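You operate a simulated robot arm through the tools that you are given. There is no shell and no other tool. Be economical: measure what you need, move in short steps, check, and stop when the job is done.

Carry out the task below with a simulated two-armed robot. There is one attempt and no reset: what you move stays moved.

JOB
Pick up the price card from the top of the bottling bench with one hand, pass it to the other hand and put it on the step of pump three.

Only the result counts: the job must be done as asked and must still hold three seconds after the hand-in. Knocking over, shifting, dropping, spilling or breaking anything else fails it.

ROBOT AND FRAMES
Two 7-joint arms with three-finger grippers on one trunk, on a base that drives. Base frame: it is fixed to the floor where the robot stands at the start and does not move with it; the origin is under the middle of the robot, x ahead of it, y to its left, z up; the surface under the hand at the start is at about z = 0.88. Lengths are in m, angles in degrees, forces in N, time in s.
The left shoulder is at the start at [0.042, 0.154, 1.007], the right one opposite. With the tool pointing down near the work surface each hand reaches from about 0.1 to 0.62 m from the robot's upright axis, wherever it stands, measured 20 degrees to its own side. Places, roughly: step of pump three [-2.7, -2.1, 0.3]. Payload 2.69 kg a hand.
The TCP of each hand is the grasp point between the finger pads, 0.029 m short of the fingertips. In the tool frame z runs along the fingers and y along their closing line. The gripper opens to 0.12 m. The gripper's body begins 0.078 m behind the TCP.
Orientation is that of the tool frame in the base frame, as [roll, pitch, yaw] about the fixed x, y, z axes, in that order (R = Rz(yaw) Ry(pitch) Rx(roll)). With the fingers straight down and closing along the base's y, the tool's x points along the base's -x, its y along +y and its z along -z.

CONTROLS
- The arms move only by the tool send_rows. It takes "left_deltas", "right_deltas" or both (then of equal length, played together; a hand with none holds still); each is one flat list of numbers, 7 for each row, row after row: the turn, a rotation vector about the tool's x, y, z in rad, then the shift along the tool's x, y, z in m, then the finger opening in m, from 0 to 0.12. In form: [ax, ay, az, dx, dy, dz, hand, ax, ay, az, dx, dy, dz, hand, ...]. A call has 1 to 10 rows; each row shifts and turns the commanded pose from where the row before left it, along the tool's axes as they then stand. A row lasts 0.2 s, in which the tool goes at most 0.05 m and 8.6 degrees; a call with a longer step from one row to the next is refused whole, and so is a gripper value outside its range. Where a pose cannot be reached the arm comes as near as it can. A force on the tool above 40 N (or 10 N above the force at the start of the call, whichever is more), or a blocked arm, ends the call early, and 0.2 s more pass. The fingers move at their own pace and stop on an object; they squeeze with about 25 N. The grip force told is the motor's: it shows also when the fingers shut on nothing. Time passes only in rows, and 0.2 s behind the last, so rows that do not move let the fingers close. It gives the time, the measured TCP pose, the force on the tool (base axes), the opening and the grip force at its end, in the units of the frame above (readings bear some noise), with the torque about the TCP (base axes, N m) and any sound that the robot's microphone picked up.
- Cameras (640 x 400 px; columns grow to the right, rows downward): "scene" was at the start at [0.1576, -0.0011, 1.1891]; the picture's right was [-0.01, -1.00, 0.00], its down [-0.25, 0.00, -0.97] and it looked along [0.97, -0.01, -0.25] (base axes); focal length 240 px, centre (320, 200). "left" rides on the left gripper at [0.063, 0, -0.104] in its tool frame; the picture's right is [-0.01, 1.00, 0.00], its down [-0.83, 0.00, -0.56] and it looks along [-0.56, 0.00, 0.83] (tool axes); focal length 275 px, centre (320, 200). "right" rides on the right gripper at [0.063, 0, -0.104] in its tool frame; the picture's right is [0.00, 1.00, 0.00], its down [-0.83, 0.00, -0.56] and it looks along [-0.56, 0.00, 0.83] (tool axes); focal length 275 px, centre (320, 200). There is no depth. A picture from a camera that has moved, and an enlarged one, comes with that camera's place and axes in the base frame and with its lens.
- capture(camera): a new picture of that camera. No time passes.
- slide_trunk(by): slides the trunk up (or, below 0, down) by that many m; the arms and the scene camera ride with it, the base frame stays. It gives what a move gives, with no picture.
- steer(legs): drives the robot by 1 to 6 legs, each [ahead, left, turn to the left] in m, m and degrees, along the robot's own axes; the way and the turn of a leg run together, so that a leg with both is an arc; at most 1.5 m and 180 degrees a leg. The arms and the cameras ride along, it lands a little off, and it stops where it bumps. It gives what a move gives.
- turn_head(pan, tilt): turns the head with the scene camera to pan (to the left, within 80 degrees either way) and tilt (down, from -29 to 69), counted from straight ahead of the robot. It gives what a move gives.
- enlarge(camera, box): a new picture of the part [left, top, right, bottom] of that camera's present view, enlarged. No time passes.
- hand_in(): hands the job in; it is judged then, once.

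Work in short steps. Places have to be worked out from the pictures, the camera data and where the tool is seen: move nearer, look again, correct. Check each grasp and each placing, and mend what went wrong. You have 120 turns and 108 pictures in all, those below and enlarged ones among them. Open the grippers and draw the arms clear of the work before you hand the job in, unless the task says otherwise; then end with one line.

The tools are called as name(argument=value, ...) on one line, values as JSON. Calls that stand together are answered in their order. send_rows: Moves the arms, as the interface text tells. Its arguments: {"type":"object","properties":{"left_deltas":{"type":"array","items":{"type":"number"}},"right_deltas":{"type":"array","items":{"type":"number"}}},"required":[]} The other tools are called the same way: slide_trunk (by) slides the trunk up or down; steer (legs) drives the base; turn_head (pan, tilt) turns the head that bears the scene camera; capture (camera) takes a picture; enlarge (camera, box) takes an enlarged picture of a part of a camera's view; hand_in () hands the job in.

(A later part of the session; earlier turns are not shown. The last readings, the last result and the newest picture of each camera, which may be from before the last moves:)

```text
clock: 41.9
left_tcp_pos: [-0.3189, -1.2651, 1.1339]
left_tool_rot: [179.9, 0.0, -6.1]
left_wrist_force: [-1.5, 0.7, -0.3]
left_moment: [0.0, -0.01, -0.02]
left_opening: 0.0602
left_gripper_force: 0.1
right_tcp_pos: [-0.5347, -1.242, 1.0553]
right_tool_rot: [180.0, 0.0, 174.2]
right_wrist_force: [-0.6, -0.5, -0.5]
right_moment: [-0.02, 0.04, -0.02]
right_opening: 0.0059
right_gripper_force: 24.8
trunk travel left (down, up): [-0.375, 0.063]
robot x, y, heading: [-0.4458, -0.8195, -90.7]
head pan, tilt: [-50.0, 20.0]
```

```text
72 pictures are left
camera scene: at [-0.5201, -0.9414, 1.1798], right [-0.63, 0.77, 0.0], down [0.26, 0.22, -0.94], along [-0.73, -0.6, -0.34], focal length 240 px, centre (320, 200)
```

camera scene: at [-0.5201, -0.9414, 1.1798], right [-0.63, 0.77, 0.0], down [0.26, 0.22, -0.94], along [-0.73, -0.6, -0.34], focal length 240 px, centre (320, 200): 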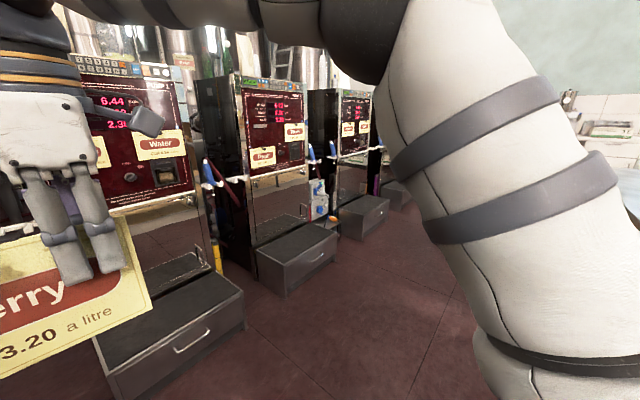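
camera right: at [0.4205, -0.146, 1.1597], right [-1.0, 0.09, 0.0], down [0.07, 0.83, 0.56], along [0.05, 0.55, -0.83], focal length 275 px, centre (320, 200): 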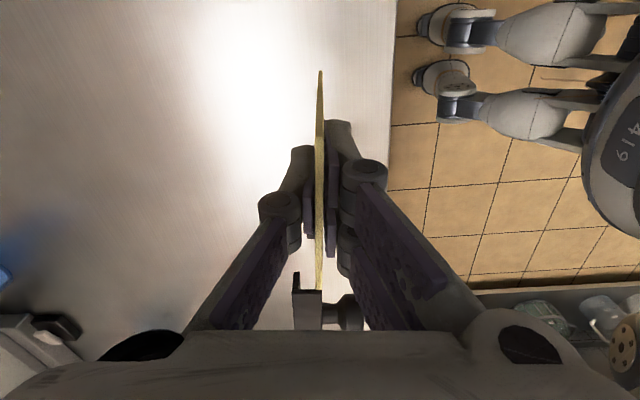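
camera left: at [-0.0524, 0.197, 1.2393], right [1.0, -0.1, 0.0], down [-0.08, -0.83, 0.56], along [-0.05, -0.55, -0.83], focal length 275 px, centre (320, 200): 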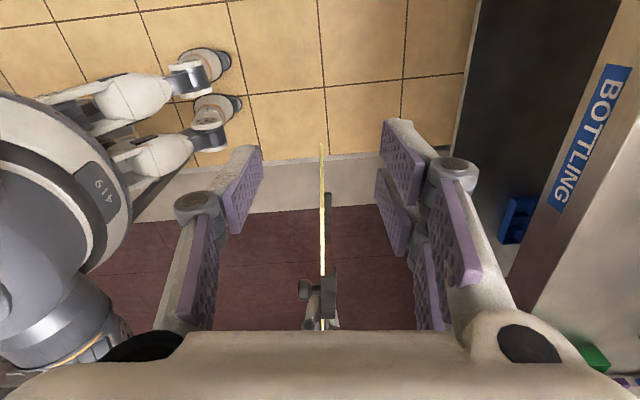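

Pumps stand in a row along -x; pump three should be near x -2.7, step front near y -1.87. I strafe right in two pieces, looking in between.

steer(legs=[[0, -1.1, 0]])

capture(camera="scene")

turn_head(pan=-80, tilt=35)

capture(camera="scene")

```text
clock: 50.6
left_tcp_pos: [-1.4038, -1.2635, 1.1355]
left_tool_rot: [180.0, 0.1, -4.4]
left_wrist_force: [0.5, -0.3, 0.4]
left_moment: [-0.01, 0.0, -0.01]
left_opening: 0.0601
left_gripper_force: 0.2
right_tcp_pos: [-1.6197, -1.2489, 1.0551]
right_tool_rot: [-179.9, 0.0, 175.9]
right_wrist_force: [0.3, 0.3, 0.1]
right_moment: [-0.02, 0.02, 0.02]
right_opening: 0.0058
right_gripper_force: 25.0
trunk travel left (down, up): [-0.375, 0.063]
robot x, y, heading: [-1.5441, -0.8204, -88.9]
head pan, tilt: [-50.0, 20.0]
```

```text
71 pictures are left
camera scene: at [-1.6132, -0.9478, 1.1799], right [-0.66, 0.75, 0.0], down [0.26, 0.22, -0.94], along [-0.71, -0.62, -0.34], focal length 240 px, centre (320, 200)
```

scene: 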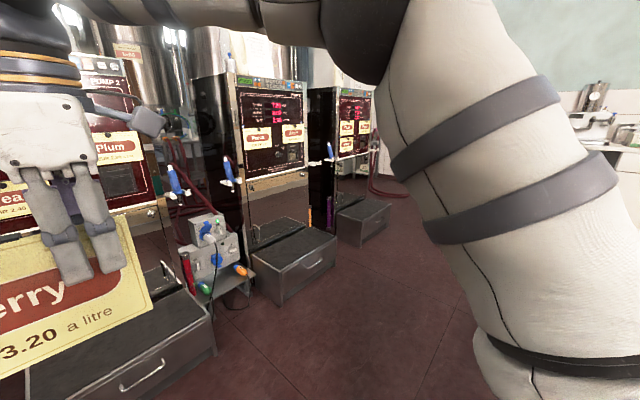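

```text
clock: 51.5
left_tcp_pos: [-1.4037, -1.2633, 1.1354]
left_tool_rot: [179.9, 0.0, -4.5]
left_wrist_force: [0.4, -0.8, -0.7]
left_moment: [0.01, 0.01, -0.02]
left_opening: 0.0601
left_gripper_force: 0.1
right_tcp_pos: [-1.6188, -1.2499, 1.0547]
right_tool_rot: [179.9, 0.1, 175.8]
right_wrist_force: [-0.4, -0.4, -1.0]
right_moment: [0.02, 0.02, 0.01]
right_opening: 0.0061
right_gripper_force: 25.3
trunk travel left (down, up): [-0.375, 0.063]
robot x, y, heading: [-1.5437, -0.8203, -88.8]
head pan, tilt: [-80.0, 35.0]
```

```text
70 pictures are left
camera scene: at [-1.6293, -0.9036, 1.156], right [-0.19, 0.98, 0.0], down [0.56, 0.11, -0.82], along [-0.8, -0.16, -0.57], focal length 240 px, centre (320, 200)
```

scene: 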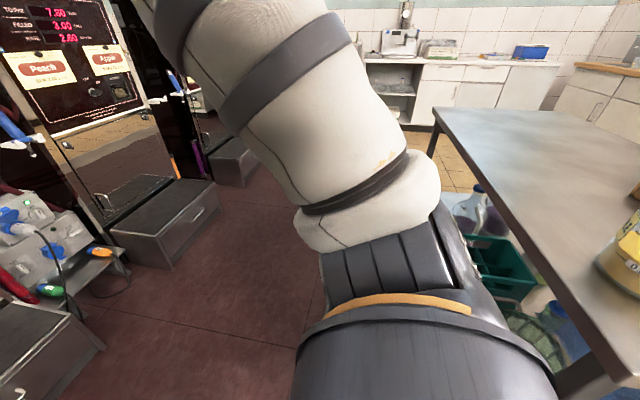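

Pump 2 is in front of me, so the next one (Peach/Apple) is pump three; its step spans about x -2.34..-2.94, y -1.9..-2.24. A table lies to my rear right (edge about y -0.55), so I go ahead 0.25 first, then strafe right.

steer(legs=[[0.25, 0, -1], [0, -1.05, 0]])

turn_head(pan=0, tilt=30)

capture(camera="scene")

```text
clock: 61.1
left_tcp_pos: [-2.4481, -1.506, 1.136]
left_tool_rot: [179.8, 0.0, -7.3]
left_wrist_force: [-0.6, -0.6, -0.6]
left_moment: [-0.01, -0.01, -0.02]
left_opening: 0.0601
left_gripper_force: 0.0
right_tcp_pos: [-2.6647, -1.4809, 1.0555]
right_tool_rot: [-180.0, -0.1, 172.9]
right_wrist_force: [0.3, 0.8, -0.7]
right_moment: [0.02, 0.02, 0.03]
right_opening: 0.006
right_gripper_force: 25.2
trunk travel left (down, up): [-0.375, 0.063]
robot x, y, heading: [-2.568, -1.0558, -91.8]
head pan, tilt: [-80.0, 35.0]
```

```text
clock: 62.7
left_tcp_pos: [-2.4485, -1.5053, 1.1353]
left_tool_rot: [179.9, 0.0, -7.3]
left_wrist_force: [0.1, -0.1, -0.7]
left_moment: [0.0, -0.04, 0.02]
left_opening: 0.0598
left_gripper_force: 0.1
right_tcp_pos: [-2.6638, -1.48, 1.0556]
right_tool_rot: [179.9, 0.0, 173.0]
right_wrist_force: [-0.7, 0.3, -1.2]
right_moment: [0.0, 0.05, 0.03]
right_opening: 0.0062
right_gripper_force: 25.0
trunk travel left (down, up): [-0.375, 0.063]
robot x, y, heading: [-2.5664, -1.0581, -91.8]
head pan, tilt: [0.0, 30.0]
```

```text
69 pictures are left
camera scene: at [-2.5719, -1.2122, 1.1638], right [-1.0, 0.03, 0.0], down [0.02, 0.5, -0.87], along [-0.03, -0.87, -0.5], focal length 240 px, centre (320, 200)
```

scene: 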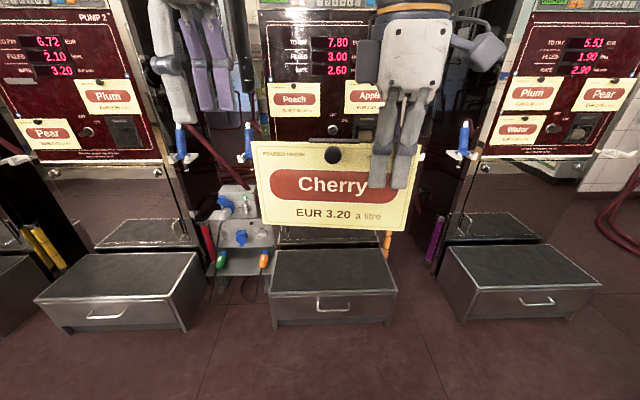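

Pump 2's label shows at left, so the middle one is pump three; its step top spans x about -2.38..-2.93, y -1.92..-2.18, z about 0.26-0.3. I retract the left hand, square the right hand, and then drive closer.

send_rows(left_deltas=[0, 0, 0, 0.01, -0.035, 0, 0.06, 0, 0, 0, 0.01, -0.035, 0, 0.06, 0, 0, 0, 0.01, -0.035, 0, 0.06, 0, 0, 0, 0.01, -0.035, 0, 0.06], right_deltas=[0, 0, -0.022, 0, 0, 0, 0, 0, 0, -0.022, 0, 0, 0, 0, 0, 0, -0.022, 0, 0, 0, 0, 0, 0, -0.022, 0, 0, 0, 0])

steer(legs=[[0, -0.05, 1.8], [0.4, 0, 0]])

turn_head(pan=0, tilt=50)

capture(camera="scene")

```text
clock: 63.7
left_tcp_pos: [-2.3928, -1.3738, 1.1267]
left_tool_rot: [179.8, 0.0, -7.2]
left_wrist_force: [0.0, 0.3, -0.8]
left_moment: [-0.02, 0.01, -0.01]
left_opening: 0.0602
left_gripper_force: 0.0
left hand out of reach, approached as far as the arm can: row 4
right_tcp_pos: [-2.6634, -1.4794, 1.0555]
right_tool_rot: [-180.0, 0.0, 177.9]
right_wrist_force: [0.0, 0.5, -0.2]
right_moment: [0.03, 0.02, 0.01]
right_opening: 0.0058
right_gripper_force: 25.4
trunk travel left (down, up): [-0.375, 0.063]
robot x, y, heading: [-2.5685, -1.058, -91.9]
head pan, tilt: [0.0, 30.0]
```

```text
clock: 66.8
left_tcp_pos: [-2.4308, -1.7717, 1.1268]
left_tool_rot: [179.8, 0.1, -5.2]
left_wrist_force: [-0.1, 0.8, 0.7]
left_moment: [0.04, -0.02, -0.02]
left_opening: 0.06
left_gripper_force: 0.1
right_tcp_pos: [-2.6985, -1.8863, 1.055]
right_tool_rot: [180.0, 0.0, -179.8]
right_wrist_force: [-0.2, -1.0, -0.2]
right_moment: [0.02, 0.08, -0.02]
right_opening: 0.0061
right_gripper_force: 24.6
trunk travel left (down, up): [-0.375, 0.063]
robot x, y, heading: [-2.6165, -1.46, -89.8]
head pan, tilt: [0.0, 30.0]
```

```text
clock: 67.7
left_tcp_pos: [-2.4306, -1.7694, 1.1261]
left_tool_rot: [179.8, 0.2, -5.2]
left_wrist_force: [0.2, -0.8, -0.2]
left_moment: [-0.02, -0.02, -0.02]
left_opening: 0.06
left_gripper_force: 0.1
right_tcp_pos: [-2.6971, -1.8844, 1.0558]
right_tool_rot: [-179.9, -0.1, -179.9]
right_wrist_force: [-0.9, 0.5, -0.5]
right_moment: [-0.01, 0.02, 0.04]
right_opening: 0.0062
right_gripper_force: 25.1
trunk travel left (down, up): [-0.375, 0.063]
robot x, y, heading: [-2.6156, -1.4579, -89.7]
head pan, tilt: [0.0, 50.0]
```

```text
68 pictures are left
camera scene: at [-2.6156, -1.6003, 1.1343], right [-1.0, -0.01, 0.0], down [0.0, 0.77, -0.64], along [0.0, -0.64, -0.77], focal length 240 px, centre (320, 200)
```

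scene: 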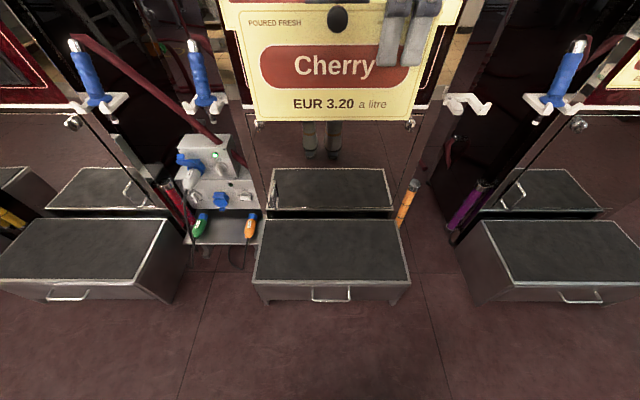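

Step top: x -2.38..-2.93, front y -1.93, back panel y -2.2, z about 0.28. I aim to stand the card at about y -2.02, centre x -2.65. I move ahead 9 cm and lower the trunk.

steer(legs=[[0.09, 0, 0]])

slide_trunk(by=-0.2)

capture(camera="scene")

capture(camera="right")

capture(camera="left")

```text
clock: 68.8
left_tcp_pos: [-2.4313, -1.8593, 1.1261]
left_tool_rot: [179.9, 0.2, -5.2]
left_wrist_force: [-0.2, 0.0, -0.1]
left_moment: [0.1, 0.0, 0.0]
left_opening: 0.0601
left_gripper_force: 0.1
right_tcp_pos: [-2.6967, -1.9752, 1.0551]
right_tool_rot: [180.0, 0.0, -179.9]
right_wrist_force: [-0.5, 0.1, 0.0]
right_moment: [0.03, 0.06, -0.01]
right_opening: 0.0058
right_gripper_force: 25.0
trunk travel left (down, up): [-0.375, 0.063]
robot x, y, heading: [-2.6167, -1.5522, -89.6]
head pan, tilt: [0.0, 50.0]
```

```text
clock: 71.0
left_tcp_pos: [-2.4302, -1.922, 0.8459]
left_tool_rot: [-163.9, 1.6, -4.9]
left_wrist_force: [0.9, 0.3, -0.3]
left_moment: [0.01, -0.02, 0.0]
left_opening: 0.0602
left_gripper_force: 0.1
right_tcp_pos: [-2.6968, -1.9746, 0.8558]
right_tool_rot: [-180.0, 0.0, -179.8]
right_wrist_force: [0.1, -0.5, -1.2]
right_moment: [0.04, 0.05, 0.02]
right_opening: 0.0062
right_gripper_force: 24.6
trunk travel left (down, up): [-0.175, 0.263]
robot x, y, heading: [-2.6162, -1.551, -89.8]
head pan, tilt: [0.0, 50.0]
```

```text
67 pictures are left
camera scene: at [-2.6147, -1.7523, 0.9242], right [-1.0, -0.01, 0.0], down [0.0, 0.77, -0.64], along [0.0, -0.64, -0.77], focal length 240 px, centre (320, 200)
```

scene: 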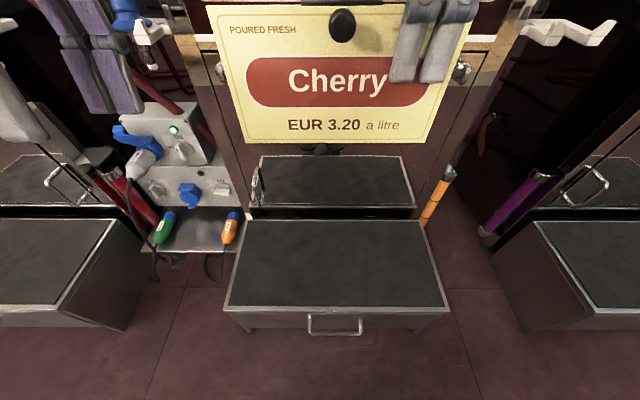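

```text
66 pictures are left
camera right: at [-2.7595, -1.9749, 0.9606], right [-0.01, 1.0, 0.0], down [0.83, 0.01, 0.56], along [0.56, 0.0, -0.83], focal length 275 px, centre (320, 200)
```

right: 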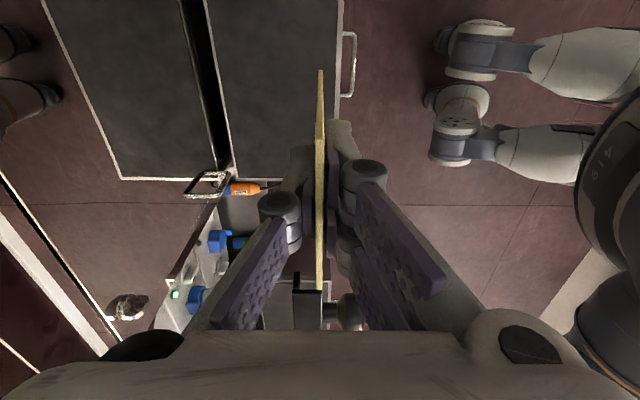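

```text
65 pictures are left
camera left: at [-2.3683, -1.9555, 0.9431], right [-0.09, -0.96, -0.28], down [-0.83, -0.08, 0.56], along [-0.56, 0.28, -0.78], focal length 275 px, centre (320, 200)
```

left: 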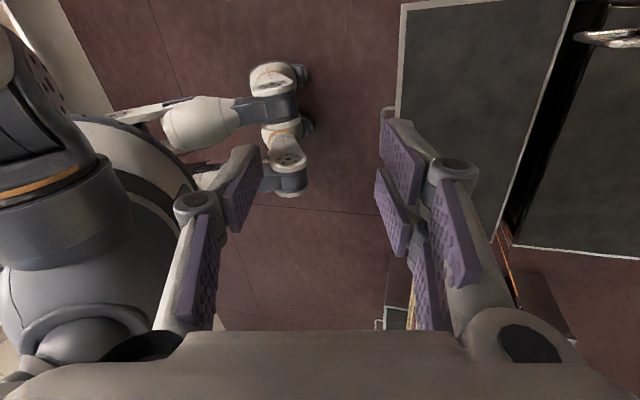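

The left hand tilted and drifted forward when the trunk went down. I straighten it and pull it back toward the robot before going lower.

send_rows(left_deltas=[-0.14, 0, 0, 0, 0, 0, 0.06, -0.14, 0, 0, 0, 0, 0, 0.06, 0, 0, 0, 0, -0.03, 0, 0.06, 0, 0, 0, 0, -0.03, 0, 0.06, 0, 0, 0, 0, -0.03, 0, 0.06])

capture(camera="left")

```text
clock: 72.2
left_tcp_pos: [-2.4221, -1.8299, 0.8446]
left_tool_rot: [180.0, 1.6, -4.9]
left_wrist_force: [-0.2, -0.1, 0.2]
left_moment: [0.02, -0.01, 0.0]
left_opening: 0.0599
left_gripper_force: 0.2
right_tcp_pos: [-2.6968, -1.9743, 0.8564]
right_tool_rot: [-180.0, 0.0, -179.9]
right_wrist_force: [-0.1, 0.2, -0.5]
right_moment: [0.04, 0.09, 0.0]
right_opening: 0.0057
right_gripper_force: 24.9
trunk travel left (down, up): [-0.175, 0.263]
robot x, y, heading: [-2.6156, -1.5459, -89.6]
head pan, tilt: [0.0, 50.0]
```

```text
64 pictures are left
camera left: at [-2.357, -1.8348, 0.9467], right [-0.09, -1.0, 0.0], down [-0.81, 0.07, 0.58], along [-0.58, 0.05, -0.81], focal length 275 px, centre (320, 200)
```

left: 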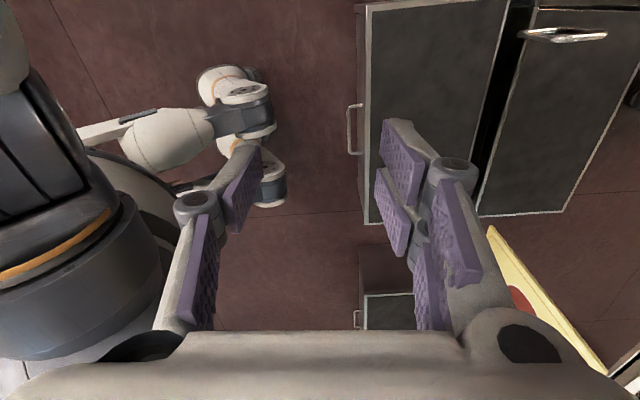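

Good. I lower the trunk fully.

slide_trunk(by=-0.17)

capture(camera="scene")

capture(camera="right")

```text
clock: 74.1
left_tcp_pos: [-2.4224, -1.8311, 0.6753]
left_tool_rot: [-179.9, 1.8, -4.9]
left_wrist_force: [0.4, 0.0, 0.1]
left_moment: [0.02, -0.01, -0.01]
left_opening: 0.0597
left_gripper_force: 0.1
right_tcp_pos: [-2.6958, -1.9754, 0.6857]
right_tool_rot: [180.0, 0.2, -180.0]
right_wrist_force: [-0.4, 0.8, -0.7]
right_moment: [0.0, 0.03, -0.02]
right_opening: 0.006
right_gripper_force: 24.8
trunk travel left (down, up): [-0.005, 0.433]
robot x, y, heading: [-2.6131, -1.547, -89.5]
head pan, tilt: [0.0, 50.0]
```

```text
63 pictures are left
camera scene: at [-2.6146, -1.8089, 0.7441], right [-1.0, 0.0, 0.0], down [0.0, 0.77, -0.64], along [0.0, -0.64, -0.77], focal length 240 px, centre (320, 200)
```

scene: 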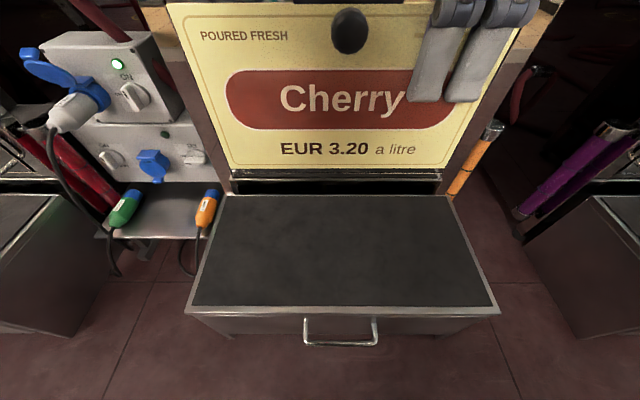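

```text
62 pictures are left
camera right: at [-2.76, -1.9755, 0.7903], right [0.0, 1.0, 0.0], down [0.83, 0.0, 0.56], along [0.56, 0.0, -0.83], focal length 275 px, centre (320, 200)
```

right: 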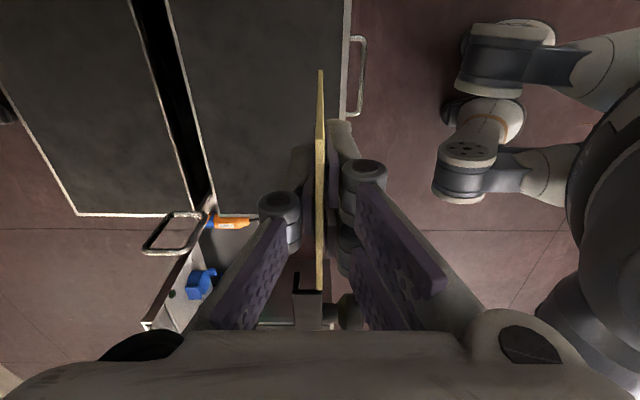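

I move the card 5.5 cm forward over the step and go down 0.24 m, well short of contact.

send_rows(right_deltas=[0, 0, 0, 0, -0.0275, 0.02, 0, 0, 0, 0, 0, -0.0275, 0.02, 0, 0, 0, 0, 0, 0, 0.04, 0, 0, 0, 0, 0, 0, 0.04, 0, 0, 0, 0, 0, 0, 0.04, 0, 0, 0, 0, 0, 0, 0.04, 0, 0, 0, 0, 0, 0, 0.04, 0])

capture(camera="scene")

capture(camera="right")

```text
clock: 75.7
left_tcp_pos: [-2.4227, -1.833, 0.6754]
left_tool_rot: [-180.0, 1.6, -4.9]
left_wrist_force: [0.1, 0.3, 0.0]
left_moment: [-0.02, 0.0, 0.04]
left_opening: 0.0598
left_gripper_force: 0.0
right_tcp_pos: [-2.6975, -2.0311, 0.444]
right_tool_rot: [-179.9, -0.1, -180.0]
right_wrist_force: [0.1, -0.4, -0.7]
right_moment: [0.0, 0.0, 0.01]
right_opening: 0.006
right_gripper_force: 25.1
trunk travel left (down, up): [-0.005, 0.433]
robot x, y, heading: [-2.616, -1.5467, -89.7]
head pan, tilt: [0.0, 50.0]
```

```text
61 pictures are left
camera scene: at [-2.6144, -1.8094, 0.7448], right [-1.0, -0.01, 0.0], down [0.0, 0.77, -0.64], along [0.0, -0.64, -0.77], focal length 240 px, centre (320, 200)
```

scene: 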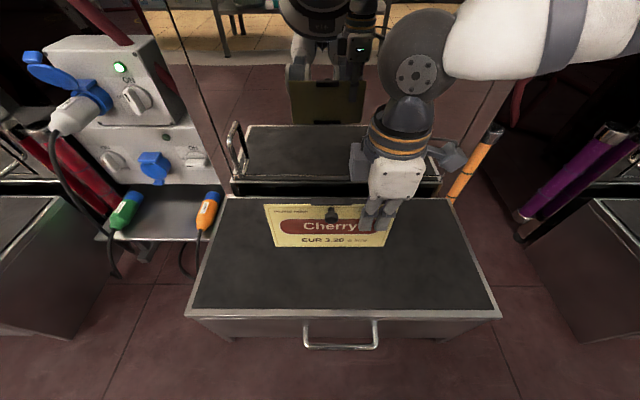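

```text
60 pictures are left
camera right: at [-2.7602, -2.0312, 0.5493], right [-0.01, 1.0, 0.0], down [0.83, 0.01, 0.56], along [0.56, 0.0, -0.83], focal length 275 px, centre (320, 200)
```

right: 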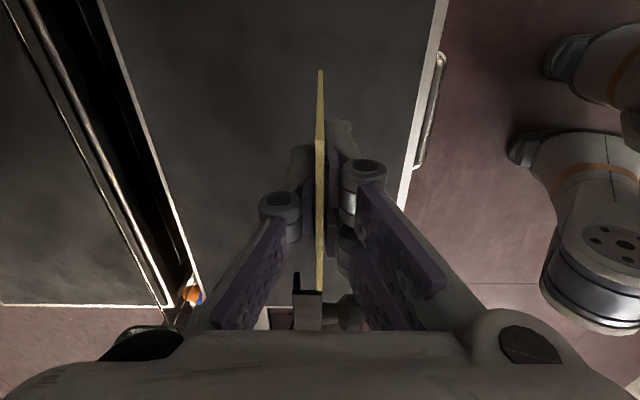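

Card is over the step with room all round. I go down 5 cm, slowly.

send_rows(right_deltas=[0, 0, 0, 0, 0, 0.02, 0, 0, 0, 0, 0, 0, 0.015, 0, 0, 0, 0, 0, 0, 0.01, 0, 0, 0, 0, 0, 0, 0.005, 0])

enlarge(camera="scene", box=[220, 180, 460, 330])

```text
clock: 76.7
left_tcp_pos: [-2.4233, -1.8322, 0.6758]
left_tool_rot: [180.0, 1.6, -5.0]
left_wrist_force: [-0.4, 0.5, -0.6]
left_moment: [-0.02, 0.01, -0.03]
left_opening: 0.0601
left_gripper_force: 0.1
right_tcp_pos: [-2.6971, -2.0305, 0.3967]
right_tool_rot: [-179.9, -0.1, -179.9]
right_wrist_force: [-0.2, 0.7, -1.1]
right_moment: [0.0, 0.03, 0.03]
right_opening: 0.0061
right_gripper_force: 24.8
trunk travel left (down, up): [-0.005, 0.433]
robot x, y, heading: [-2.6179, -1.548, -89.8]
head pan, tilt: [0.0, 50.0]
```

```text
2.67 times, centred on (340, 255) of scene
camera zoom: at [-2.6144, -1.8094, 0.7448], right [-1.0, -0.01, 0.0], down [0.0, 0.77, -0.64], along [0.0, -0.64, -0.77], focal length 641 px, centre (267, 53)
```

zoom: 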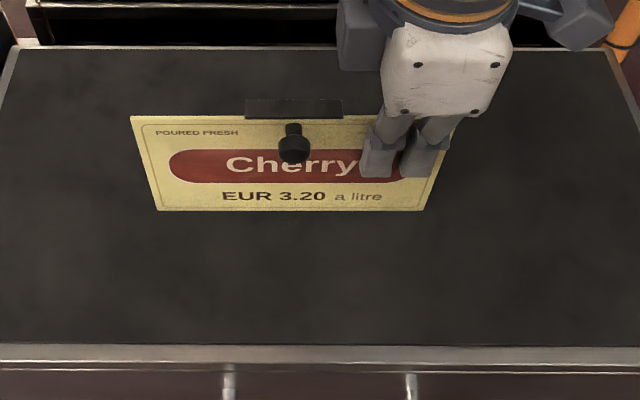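

Still no contact (TCP 0.397). I go on down in 3 mm rows.

send_rows(right_deltas=[0, 0, 0, 0, 0, 0.004, 0, 0, 0, 0, 0, 0, 0.004, 0, 0, 0, 0, 0, 0, 0.003, 0, 0, 0, 0, 0, 0, 0.003, 0])

```text
clock: 77.7
left_tcp_pos: [-2.4233, -1.8326, 0.6758]
left_tool_rot: [-180.0, 1.6, -4.8]
left_wrist_force: [-0.1, -0.1, 0.6]
left_moment: [-0.01, 0.01, 0.0]
left_opening: 0.0602
left_gripper_force: 0.0
right_tcp_pos: [-2.6974, -2.0297, 0.382]
right_tool_rot: [180.0, 0.0, -179.9]
right_wrist_force: [0.4, 1.0, -0.6]
right_moment: [0.01, 0.03, -0.03]
right_opening: 0.0059
right_gripper_force: 25.0
trunk travel left (down, up): [-0.005, 0.433]
robot x, y, heading: [-2.6144, -1.5499, -89.7]
head pan, tilt: [0.0, 50.0]
```

send_rows(right_deltas=[0, 0, 0, 0, 0, 0.002, 0, 0, 0, 0, 0, 0, 0.002, 0, 0, 0, 0, 0, 0, 0.002, 0])

enlarge(camera="scene", box=[220, 180, 460, 330])

```text
clock: 78.5
left_tcp_pos: [-2.4222, -1.8316, 0.675]
left_tool_rot: [-179.9, 1.6, -5.0]
left_wrist_force: [-1.1, 0.5, 0.5]
left_moment: [0.02, 0.03, 0.0]
left_opening: 0.0601
left_gripper_force: 0.1
right_tcp_pos: [-2.6964, -2.0301, 0.3769]
right_tool_rot: [-179.9, 0.0, -180.0]
right_wrist_force: [-3.5, -0.2, 6.0]
right_moment: [-0.03, -0.72, 0.0]
right_opening: 0.006
right_gripper_force: 24.2
trunk travel left (down, up): [-0.005, 0.433]
robot x, y, heading: [-2.62, -1.5516, -89.8]
head pan, tilt: [0.0, 50.0]
```

```text
2.67 times, centred on (340, 255) of scene
camera zoom: at [-2.6145, -1.8092, 0.7449], right [-1.0, -0.01, 0.0], down [0.0, 0.77, -0.64], along [0.0, -0.64, -0.77], focal length 641 px, centre (267, 53)
```

zoom: 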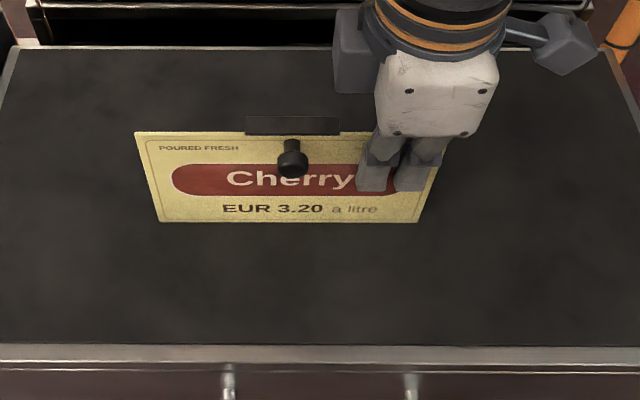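

Contact: 6 N, mostly at the card's left end. I press 1.5 mm more to seat it flat.

send_rows(right_deltas=[0, 0, 0, 0, 0, 0.001, 0, 0, 0, 0, 0, 0, 0.001, 0])

capture(camera="right")

```text
clock: 79.1
left_tcp_pos: [-2.4221, -1.8319, 0.6757]
left_tool_rot: [180.0, 1.7, -5.0]
left_wrist_force: [0.1, -0.4, -0.2]
left_moment: [-0.03, 0.04, 0.01]
left_opening: 0.0598
left_gripper_force: 0.0
right_tcp_pos: [-2.6981, -2.0301, 0.3759]
right_tool_rot: [-179.8, 0.0, -179.9]
right_wrist_force: [-5.1, 2.6, 24.7]
right_moment: [0.23, 0.16, 0.03]
right_opening: 0.0062
right_gripper_force: 24.9
trunk travel left (down, up): [-0.005, 0.433]
robot x, y, heading: [-2.6183, -1.5451, -89.6]
head pan, tilt: [0.0, 50.0]
```

```text
57 pictures are left
camera right: at [-2.7598, -2.0303, 0.48], right [-0.01, 1.0, 0.0], down [0.83, 0.01, 0.56], along [0.56, 0.0, -0.83], focal length 275 px, centre (320, 200)
```

right: 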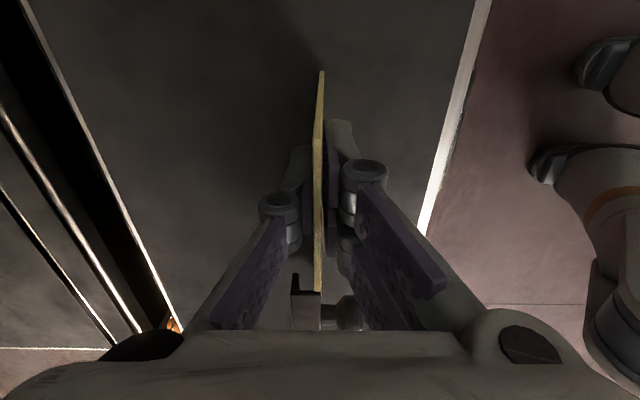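

Now it is flat on the step (balanced moment, 25 N). I relax 1 mm and open the fingers gently.

send_rows(right_deltas=[0, 0, 0, 0, 0, -0.001, 0, 0, 0, 0, 0, 0, 0, 0.01, 0, 0, 0, 0, 0, 0, 0.016, 0, 0, 0, 0, 0, 0, 0.024, 0, 0, 0, 0, 0, 0, 0.03])

capture(camera="right")

enlarge(camera="scene", box=[220, 180, 460, 330])

```text
clock: 80.3
left_tcp_pos: [-2.4222, -1.8332, 0.6758]
left_tool_rot: [179.9, 1.5, -4.8]
left_wrist_force: [0.0, 0.9, 0.4]
left_moment: [-0.01, 0.01, 0.0]
left_opening: 0.0598
left_gripper_force: 0.0
right_tcp_pos: [-2.6967, -2.0308, 0.3735]
right_tool_rot: [-180.0, 0.0, -179.9]
right_wrist_force: [0.1, -0.9, 0.0]
right_moment: [-0.04, 0.0, 0.01]
right_opening: 0.0304
right_gripper_force: 0.0
trunk travel left (down, up): [-0.005, 0.433]
robot x, y, heading: [-2.6147, -1.5489, -89.4]
head pan, tilt: [0.0, 50.0]
```

```text
56 pictures are left
camera right: at [-2.7593, -2.0306, 0.4792], right [-0.01, 1.0, 0.0], down [0.83, 0.01, 0.56], along [0.56, 0.0, -0.83], focal length 275 px, centre (320, 200)
```

right: 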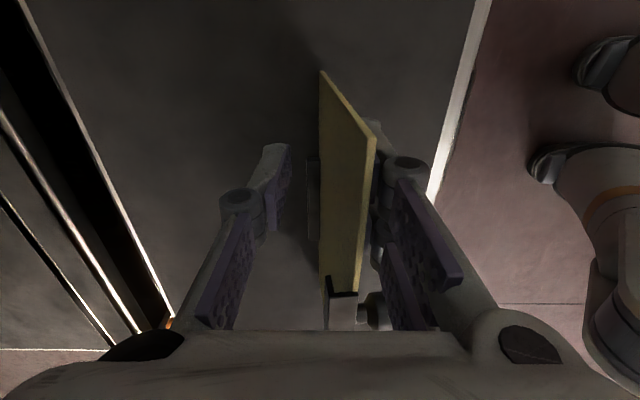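

```text
2.67 times, centred on (340, 255) of scene
camera zoom: at [-2.6144, -1.8094, 0.7448], right [-1.0, -0.01, 0.0], down [0.0, 0.77, -0.64], along [0.0, -0.64, -0.77], focal length 641 px, centre (267, 53)
```

zoom: 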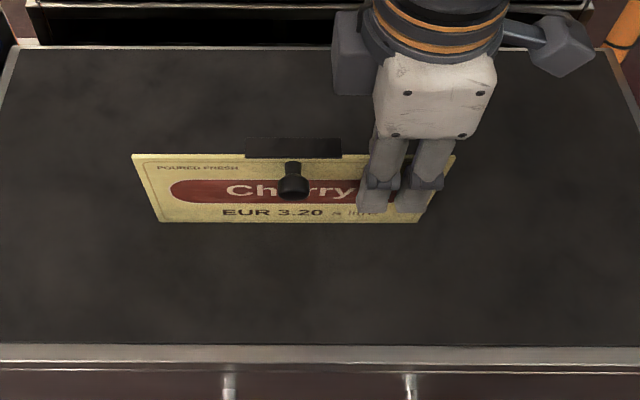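

Gripped upright the card tips forward onto the front finger; on the bench it had leaned about 3.5° back onto its rear foot. I close again, and tilt the card back 0.065 rad about its bottom edge before releasing.

send_rows(right_deltas=[0, 0, 0, 0, 0, 0, 0.015, 0, 0, 0, 0, 0, 0, 0, 0, 0, 0, 0, 0, 0, 0, 0, 0, 0, 0, 0, 0, 0])

capture(camera="right")

```text
clock: 81.3
left_tcp_pos: [-2.4226, -1.8318, 0.6746]
left_tool_rot: [-180.0, 1.6, -4.9]
left_wrist_force: [0.1, -0.6, -0.5]
left_moment: [0.0, -0.03, -0.01]
left_opening: 0.06
left_gripper_force: 0.1
right_tcp_pos: [-2.6971, -2.0297, 0.374]
right_tool_rot: [-179.9, -0.1, 180.0]
right_wrist_force: [0.2, -1.1, -0.4]
right_moment: [-0.01, 0.0, -0.03]
right_opening: 0.006
right_gripper_force: 24.6
trunk travel left (down, up): [-0.005, 0.433]
robot x, y, heading: [-2.6119, -1.5472, -89.5]
head pan, tilt: [0.0, 50.0]
```

```text
54 pictures are left
camera right: at [-2.7593, -2.0306, 0.4792], right [-0.01, 1.0, 0.0], down [0.83, 0.01, 0.56], along [0.56, 0.0, -0.83], focal length 275 px, centre (320, 200)
```

right: 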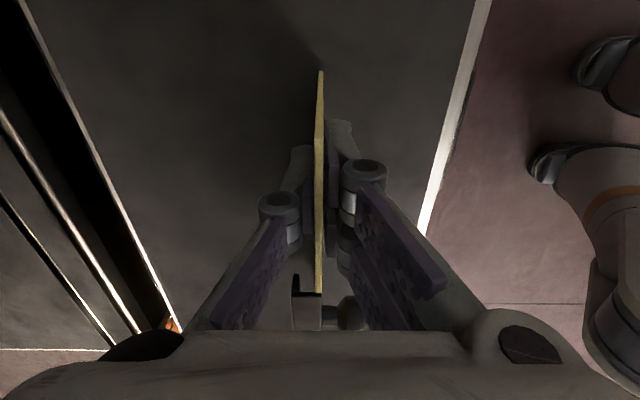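

Regripped upright. Now the tilt back in small rows.

send_rows(right_deltas=[-0.016, 0, 0, 0, -0.0015, 0, 0, -0.016, 0, 0, 0, -0.0015, 0, 0, -0.016, 0, 0, 0, -0.0015, 0, 0, -0.016, 0, 0, 0, -0.0015, 0, 0])

```text
clock: 82.3
left_tcp_pos: [-2.4238, -1.833, 0.6749]
left_tool_rot: [180.0, 1.7, -4.9]
left_wrist_force: [1.0, -0.8, 0.0]
left_moment: [0.0, -0.01, -0.03]
left_opening: 0.0603
left_gripper_force: 0.0
right_tcp_pos: [-2.698, -2.0369, 0.3741]
right_tool_rot: [176.4, 0.1, -179.9]
right_wrist_force: [0.7, -0.2, 3.9]
right_moment: [-0.05, -0.01, 0.01]
right_opening: 0.0059
right_gripper_force: 25.2
trunk travel left (down, up): [-0.005, 0.433]
robot x, y, heading: [-2.6151, -1.5466, -89.7]
head pan, tilt: [0.0, 50.0]
```

Tilted back 3.6°, light contact. I open gently.

send_rows(right_deltas=[0, 0, 0, 0, 0, 0, 0.01, 0, 0, 0, 0, 0, 0, 0.016, 0, 0, 0, 0, 0, 0, 0.022, 0, 0, 0, 0, 0, 0, 0.03, 0, 0, 0, 0, 0, 0, 0.03])

capture(camera="right")

enlarge(camera="scene", box=[220, 180, 460, 330])

```text
clock: 83.5
left_tcp_pos: [-2.423, -1.8326, 0.6752]
left_tool_rot: [-179.9, 1.6, -4.9]
left_wrist_force: [-0.2, 0.4, -0.4]
left_moment: [0.03, 0.02, 0.02]
left_opening: 0.0599
left_gripper_force: 0.0
right_tcp_pos: [-2.6971, -2.0358, 0.3738]
right_tool_rot: [176.3, 0.0, -179.9]
right_wrist_force: [-1.0, 0.4, -0.9]
right_moment: [-0.01, 0.01, 0.03]
right_opening: 0.0303
right_gripper_force: 0.0
trunk travel left (down, up): [-0.005, 0.433]
robot x, y, heading: [-2.6174, -1.5468, -89.6]
head pan, tilt: [0.0, 50.0]
```

```text
53 pictures are left
camera right: at [-2.7596, -2.043, 0.4785], right [-0.01, 1.0, 0.06], down [0.83, -0.03, 0.55], along [0.56, 0.06, -0.83], focal length 275 px, centre (320, 200)
```

right: 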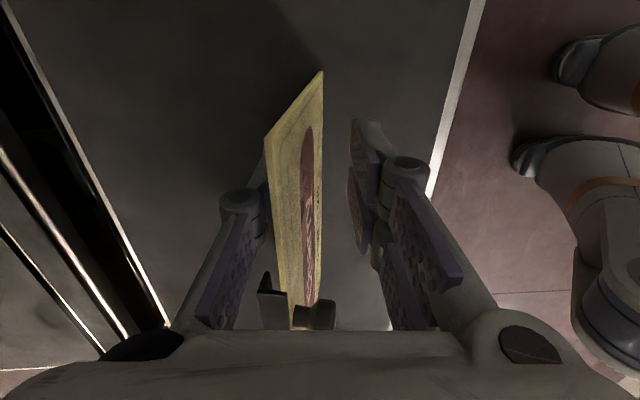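

```text
2.67 times, centred on (340, 255) of scene
camera zoom: at [-2.6144, -1.8094, 0.7448], right [-1.0, -0.01, 0.0], down [0.0, 0.77, -0.64], along [0.0, -0.64, -0.77], focal length 641 px, centre (267, 53)
```

zoom: 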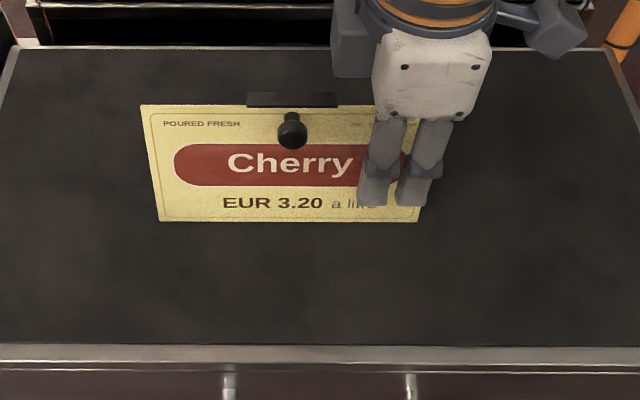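

The card now leans about 14° back, probably on the rear finger. I bring the left hand's camera over to look at it from the side before opening further.

send_rows(left_deltas=[0, 0, 0, -0.0167, 0.039, 0, 0.06, 0, 0, 0, -0.0167, 0.039, 0, 0.06, 0, 0, 0, -0.0167, 0.039, 0, 0.06, 0, 0, 0, -0.0167, 0.039, 0, 0.06])

capture(camera="left")

capture(camera="scene")

```text
clock: 84.5
left_tcp_pos: [-2.5036, -1.9821, 0.6781]
left_tool_rot: [180.0, 1.7, -4.9]
left_wrist_force: [0.0, 0.5, 0.8]
left_moment: [0.02, 0.01, -0.02]
left_opening: 0.06
left_gripper_force: 0.1
right_tcp_pos: [-2.6968, -2.0365, 0.3738]
right_tool_rot: [176.3, 0.0, -179.9]
right_wrist_force: [0.0, -0.1, 0.2]
right_moment: [0.01, -0.01, -0.02]
right_opening: 0.0302
right_gripper_force: 0.1
trunk travel left (down, up): [-0.005, 0.433]
robot x, y, heading: [-2.6152, -1.5501, -89.3]
head pan, tilt: [0.0, 50.0]
```

```text
51 pictures are left
camera left: at [-2.4376, -1.988, 0.7784], right [-0.09, -1.0, 0.0], down [-0.81, 0.07, 0.58], along [-0.58, 0.05, -0.81], focal length 275 px, centre (320, 200)
```

left: 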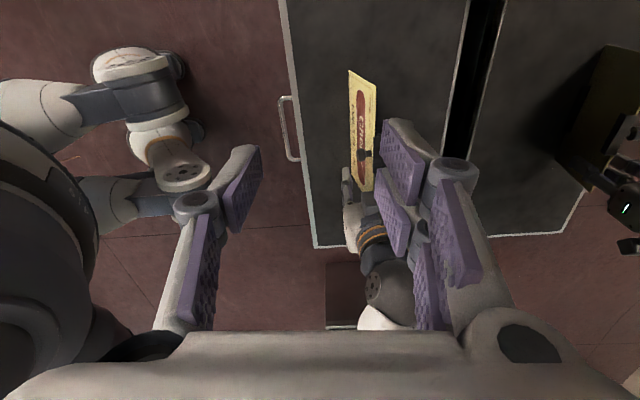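

```text
50 pictures are left
camera scene: at [-2.6143, -1.8094, 0.7448], right [-1.0, -0.01, 0.0], down [0.0, 0.77, -0.64], along [0.0, -0.64, -0.77], focal length 240 px, centre (320, 200)
```

scene: 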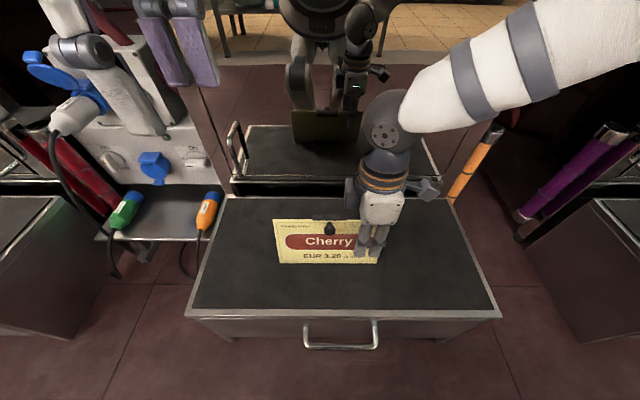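

The polished panel behind the step mirrors the card's back. I enlarge that reflection.

enlarge(camera="scene", box=[240, 90, 400, 190])

enlarge(camera="left", box=[300, 40, 460, 220])

```text
4.00 times, centred on (320, 140) of scene
camera zoom: at [-2.6143, -1.8094, 0.7448], right [-1.0, -0.01, 0.0], down [0.0, 0.77, -0.64], along [0.0, -0.64, -0.77], focal length 961 px, centre (320, 440)
```

zoom: 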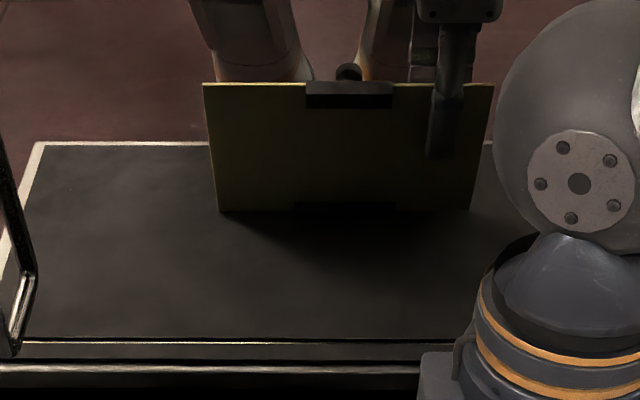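

```text
2.22 times, centred on (380, 130) of left
camera zoom: at [-2.4376, -1.988, 0.7784], right [-0.09, -1.0, 0.0], down [-0.81, 0.07, 0.58], along [-0.58, 0.05, -0.81], focal length 612 px, centre (187, 356)
```

zoom: 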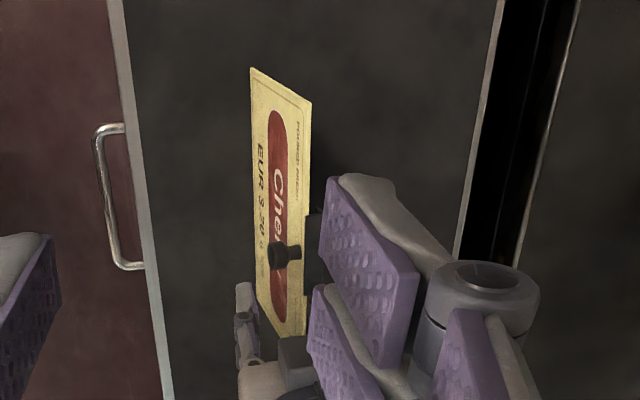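

The reflection shows a small foot bar at the bottom back, so the card has a narrow stable range near upright: it fell forward from 0° and back from 3.6°. I regrip, set it to about 1.8° lean, and will release very slowly.

send_rows(right_deltas=[0, 0, 0, 0, 0, 0, 0.02, 0, 0, 0, 0, 0, 0, 0.01, 0, 0, 0, 0, 0, 0, 0, 0, 0, 0, 0, 0, 0, 0, 0.0165, 0, 0, 0, 0.0016, 0, 0, 0.0165, 0, 0, 0, 0.0016, 0, 0])

enlarge(camera="left", box=[300, 40, 460, 220])

```text
clock: 85.9
left_tcp_pos: [-2.5022, -1.9816, 0.6762]
left_tool_rot: [-180.0, 1.6, -4.9]
left_wrist_force: [-0.1, 0.0, 0.3]
left_moment: [-0.02, -0.02, 0.03]
left_opening: 0.06
left_gripper_force: 0.0
right_tcp_pos: [-2.6974, -2.0326, 0.3743]
right_tool_rot: [178.3, -0.2, -179.9]
right_wrist_force: [0.6, 0.2, 0.3]
right_moment: [0.04, 0.03, 0.01]
right_opening: 0.0059
right_gripper_force: 25.2
trunk travel left (down, up): [-0.005, 0.433]
robot x, y, heading: [-2.6154, -1.5489, -89.7]
head pan, tilt: [0.0, 50.0]
```

```text
2.22 times, centred on (380, 130) of left
camera zoom: at [-2.4376, -1.9875, 0.7785], right [-0.09, -1.0, 0.0], down [-0.81, 0.07, 0.58], along [-0.58, 0.05, -0.81], focal length 612 px, centre (187, 356)
```

zoom: 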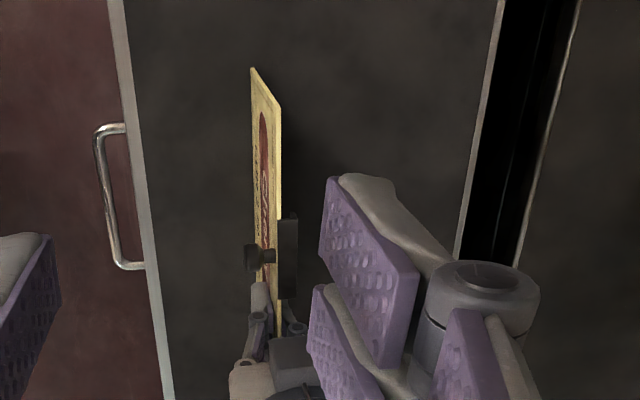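

Load is near zero; I lower by 0.6 mm to be sure it touches lightly.

send_rows(right_deltas=[0, 0, 0, 0, 0, 0.0006, 0, 0, 0, 0, 0, 0, 0, 0])

```text
clock: 86.5
left_tcp_pos: [-2.5012, -1.9818, 0.6766]
left_tool_rot: [179.9, 1.6, -5.1]
left_wrist_force: [-0.1, 0.2, 0.4]
left_moment: [-0.02, -0.01, -0.01]
left_opening: 0.06
left_gripper_force: 0.1
right_tcp_pos: [-2.6969, -2.033, 0.3745]
right_tool_rot: [178.2, 0.0, -179.9]
right_wrist_force: [-0.2, 0.6, -0.3]
right_moment: [0.02, 0.01, 0.01]
right_opening: 0.006
right_gripper_force: 24.7
trunk travel left (down, up): [-0.005, 0.433]
robot x, y, heading: [-2.6165, -1.549, -89.4]
head pan, tilt: [0.0, 50.0]
```

send_rows(right_deltas=[0, 0, 0, 0, 0, 0.0006, 0, 0, 0, 0, 0, 0, 0, 0])

```text
clock: 87.1
left_tcp_pos: [-2.5028, -1.9813, 0.6772]
left_tool_rot: [-179.9, 1.6, -4.9]
left_wrist_force: [-0.2, -0.7, -0.6]
left_moment: [0.02, 0.0, 0.01]
left_opening: 0.0597
left_gripper_force: 0.1
right_tcp_pos: [-2.6971, -2.0317, 0.3737]
right_tool_rot: [178.3, 0.1, -179.9]
right_wrist_force: [0.3, -0.4, 7.5]
right_moment: [-0.06, 0.1, -0.01]
right_opening: 0.006
right_gripper_force: 25.2
trunk travel left (down, up): [-0.005, 0.433]
robot x, y, heading: [-2.6175, -1.5471, -90.3]
head pan, tilt: [0.0, 50.0]
```

Contact now 7.5 N. I ease up 0.4 mm and open 1 mm per row.

send_rows(right_deltas=[0, 0, 0, 0, 0, -0.0004, 0, 0, 0, 0, 0, 0, 0, 0.006, 0, 0, 0, 0, 0, 0, 0.007, 0, 0, 0, 0, 0, 0, 0.008, 0, 0, 0, 0, 0, 0, 0.009, 0, 0, 0, 0, 0, 0, 0.01, 0, 0, 0, 0, 0, 0, 0.012, 0, 0, 0, 0, 0, 0, 0.014])

capture(camera="right")

enlarge(camera="left", box=[300, 40, 460, 220])

```text
clock: 88.9
left_tcp_pos: [-2.5024, -1.982, 0.6763]
left_tool_rot: [-180.0, 1.6, -4.8]
left_wrist_force: [0.3, 1.3, 0.0]
left_moment: [0.02, 0.0, 0.04]
left_opening: 0.06
left_gripper_force: 0.0
right_tcp_pos: [-2.6976, -2.0325, 0.3729]
right_tool_rot: [178.3, -0.1, -179.9]
right_wrist_force: [0.1, -0.3, 0.5]
right_moment: [0.02, -0.01, 0.01]
right_opening: 0.0141
right_gripper_force: 0.0
trunk travel left (down, up): [-0.005, 0.433]
robot x, y, heading: [-2.6174, -1.5461, -89.9]
head pan, tilt: [0.0, 50.0]
```

```text
46 pictures are left
camera right: at [-2.7596, -2.0362, 0.4784], right [-0.01, 1.0, 0.03], down [0.83, -0.01, 0.56], along [0.56, 0.03, -0.83], focal length 275 px, centre (320, 200)
```

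right: 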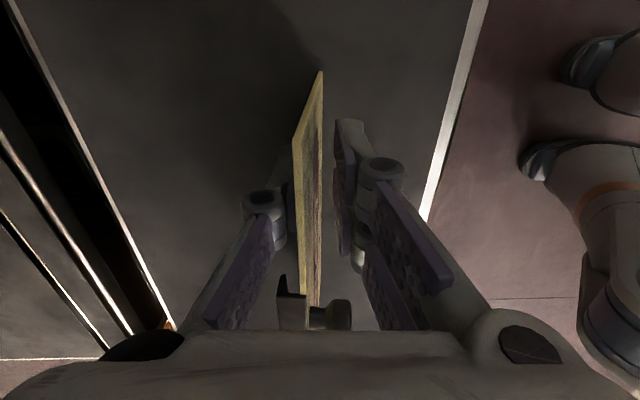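

```text
2.22 times, centred on (380, 130) of left
camera zoom: at [-2.4376, -1.9875, 0.7785], right [-0.09, -1.0, 0.0], down [-0.81, 0.07, 0.58], along [-0.58, 0.05, -0.81], focal length 612 px, centre (187, 356)
```

zoom: 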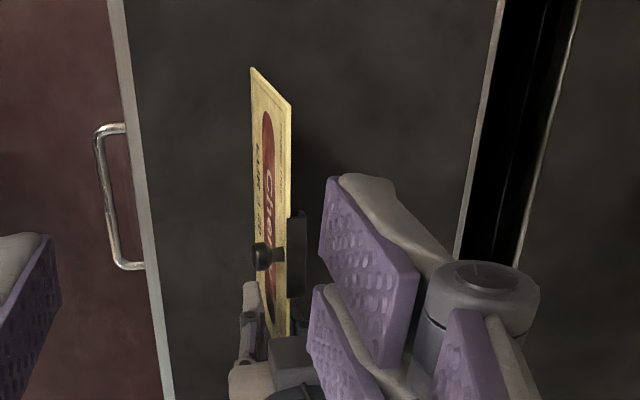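

It leans to about 5° now. I open a bit more to see whether it stands by itself there or follows the rear finger.

send_rows(right_deltas=[0, 0, 0, 0, 0, 0, 0.017, 0, 0, 0, 0, 0, 0, 0.02, 0, 0, 0, 0, 0, 0, 0.02])

capture(camera="right")

enlarge(camera="left", box=[300, 40, 460, 220])

```text
clock: 89.7
left_tcp_pos: [-2.5024, -1.9819, 0.6765]
left_tool_rot: [-180.0, 1.7, -4.9]
left_wrist_force: [0.2, 0.0, -0.4]
left_moment: [0.03, 0.0, 0.02]
left_opening: 0.0598
left_gripper_force: 0.1
right_tcp_pos: [-2.6981, -2.0316, 0.3747]
right_tool_rot: [178.1, 0.0, -179.9]
right_wrist_force: [0.1, -0.6, 0.2]
right_moment: [-0.02, 0.0, -0.03]
right_opening: 0.0202
right_gripper_force: 0.1
trunk travel left (down, up): [-0.005, 0.433]
robot x, y, heading: [-2.6149, -1.5508, -89.8]
head pan, tilt: [0.0, 50.0]
```

```text
44 pictures are left
camera right: at [-2.7596, -2.0362, 0.4784], right [-0.01, 1.0, 0.03], down [0.83, -0.01, 0.56], along [0.56, 0.03, -0.83], focal length 275 px, centre (320, 200)
```

right: 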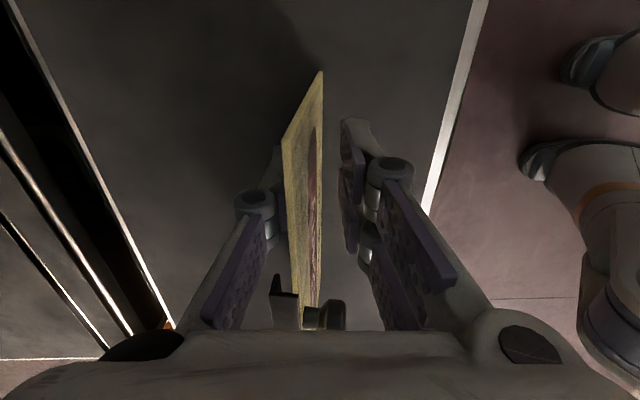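

```text
2.22 times, centred on (380, 130) of left
camera zoom: at [-2.4376, -1.9875, 0.7785], right [-0.09, -1.0, 0.0], down [-0.81, 0.07, 0.58], along [-0.58, 0.05, -0.81], focal length 612 px, centre (187, 356)
```

zoom: 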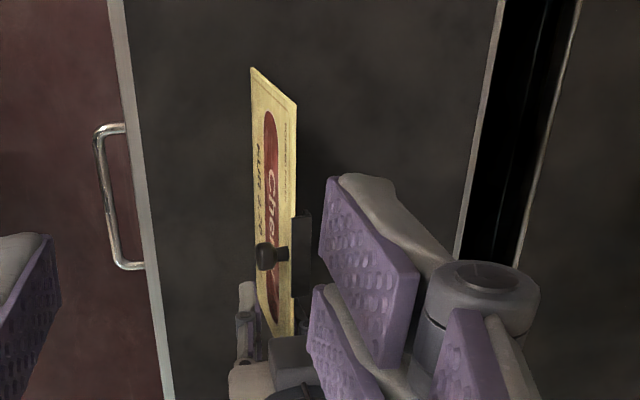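

It followed the rear finger, so no stable stance was reached. I widen the fingers while keeping the rear one in place, then push the card slowly forward with the rear finger to find where it settles on its foot.

send_rows(right_deltas=[0, 0, 0, 0, 0.00175, 0, 0.0235, 0, 0, 0, 0, 0.00175, 0, 0.027, 0, 0, 0, 0, 0.00175, 0, 0.0305, 0, 0, 0, 0, 0.00175, 0, 0.034, 0, 0, 0, 0, 0.001, 0, 0.034, 0, 0, 0, 0, 0.001, 0, 0.034, 0, 0, 0, 0, 0.001, 0, 0.034])

capture(camera="right")

```text
clock: 91.3
left_tcp_pos: [-2.5026, -1.9818, 0.676]
left_tool_rot: [179.9, 1.6, -5.0]
left_wrist_force: [-0.1, 0.3, 0.5]
left_moment: [0.0, 0.01, 0.02]
left_opening: 0.0603
left_gripper_force: 0.0
right_tcp_pos: [-2.697, -2.023, 0.3735]
right_tool_rot: [178.2, 0.1, -179.9]
right_wrist_force: [-1.1, -0.1, -0.1]
right_moment: [-0.05, 0.03, 0.0]
right_opening: 0.0339
right_gripper_force: 0.1
trunk travel left (down, up): [-0.005, 0.433]
robot x, y, heading: [-2.6171, -1.5504, -89.5]
head pan, tilt: [0.0, 50.0]
```

```text
42 pictures are left
camera right: at [-2.7598, -2.0259, 0.4788], right [-0.01, 1.0, 0.03], down [0.83, -0.01, 0.56], along [0.56, 0.03, -0.83], focal length 275 px, centre (320, 200)
```

right: 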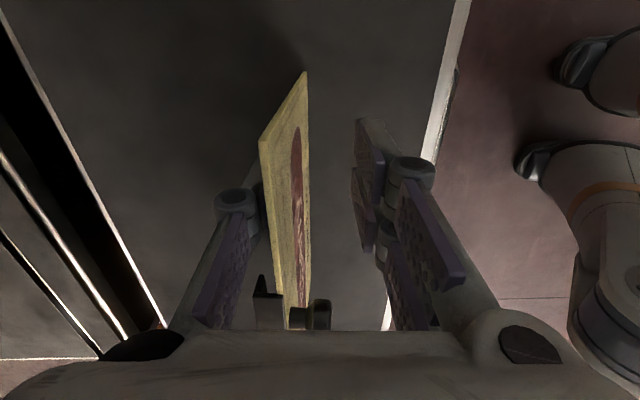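

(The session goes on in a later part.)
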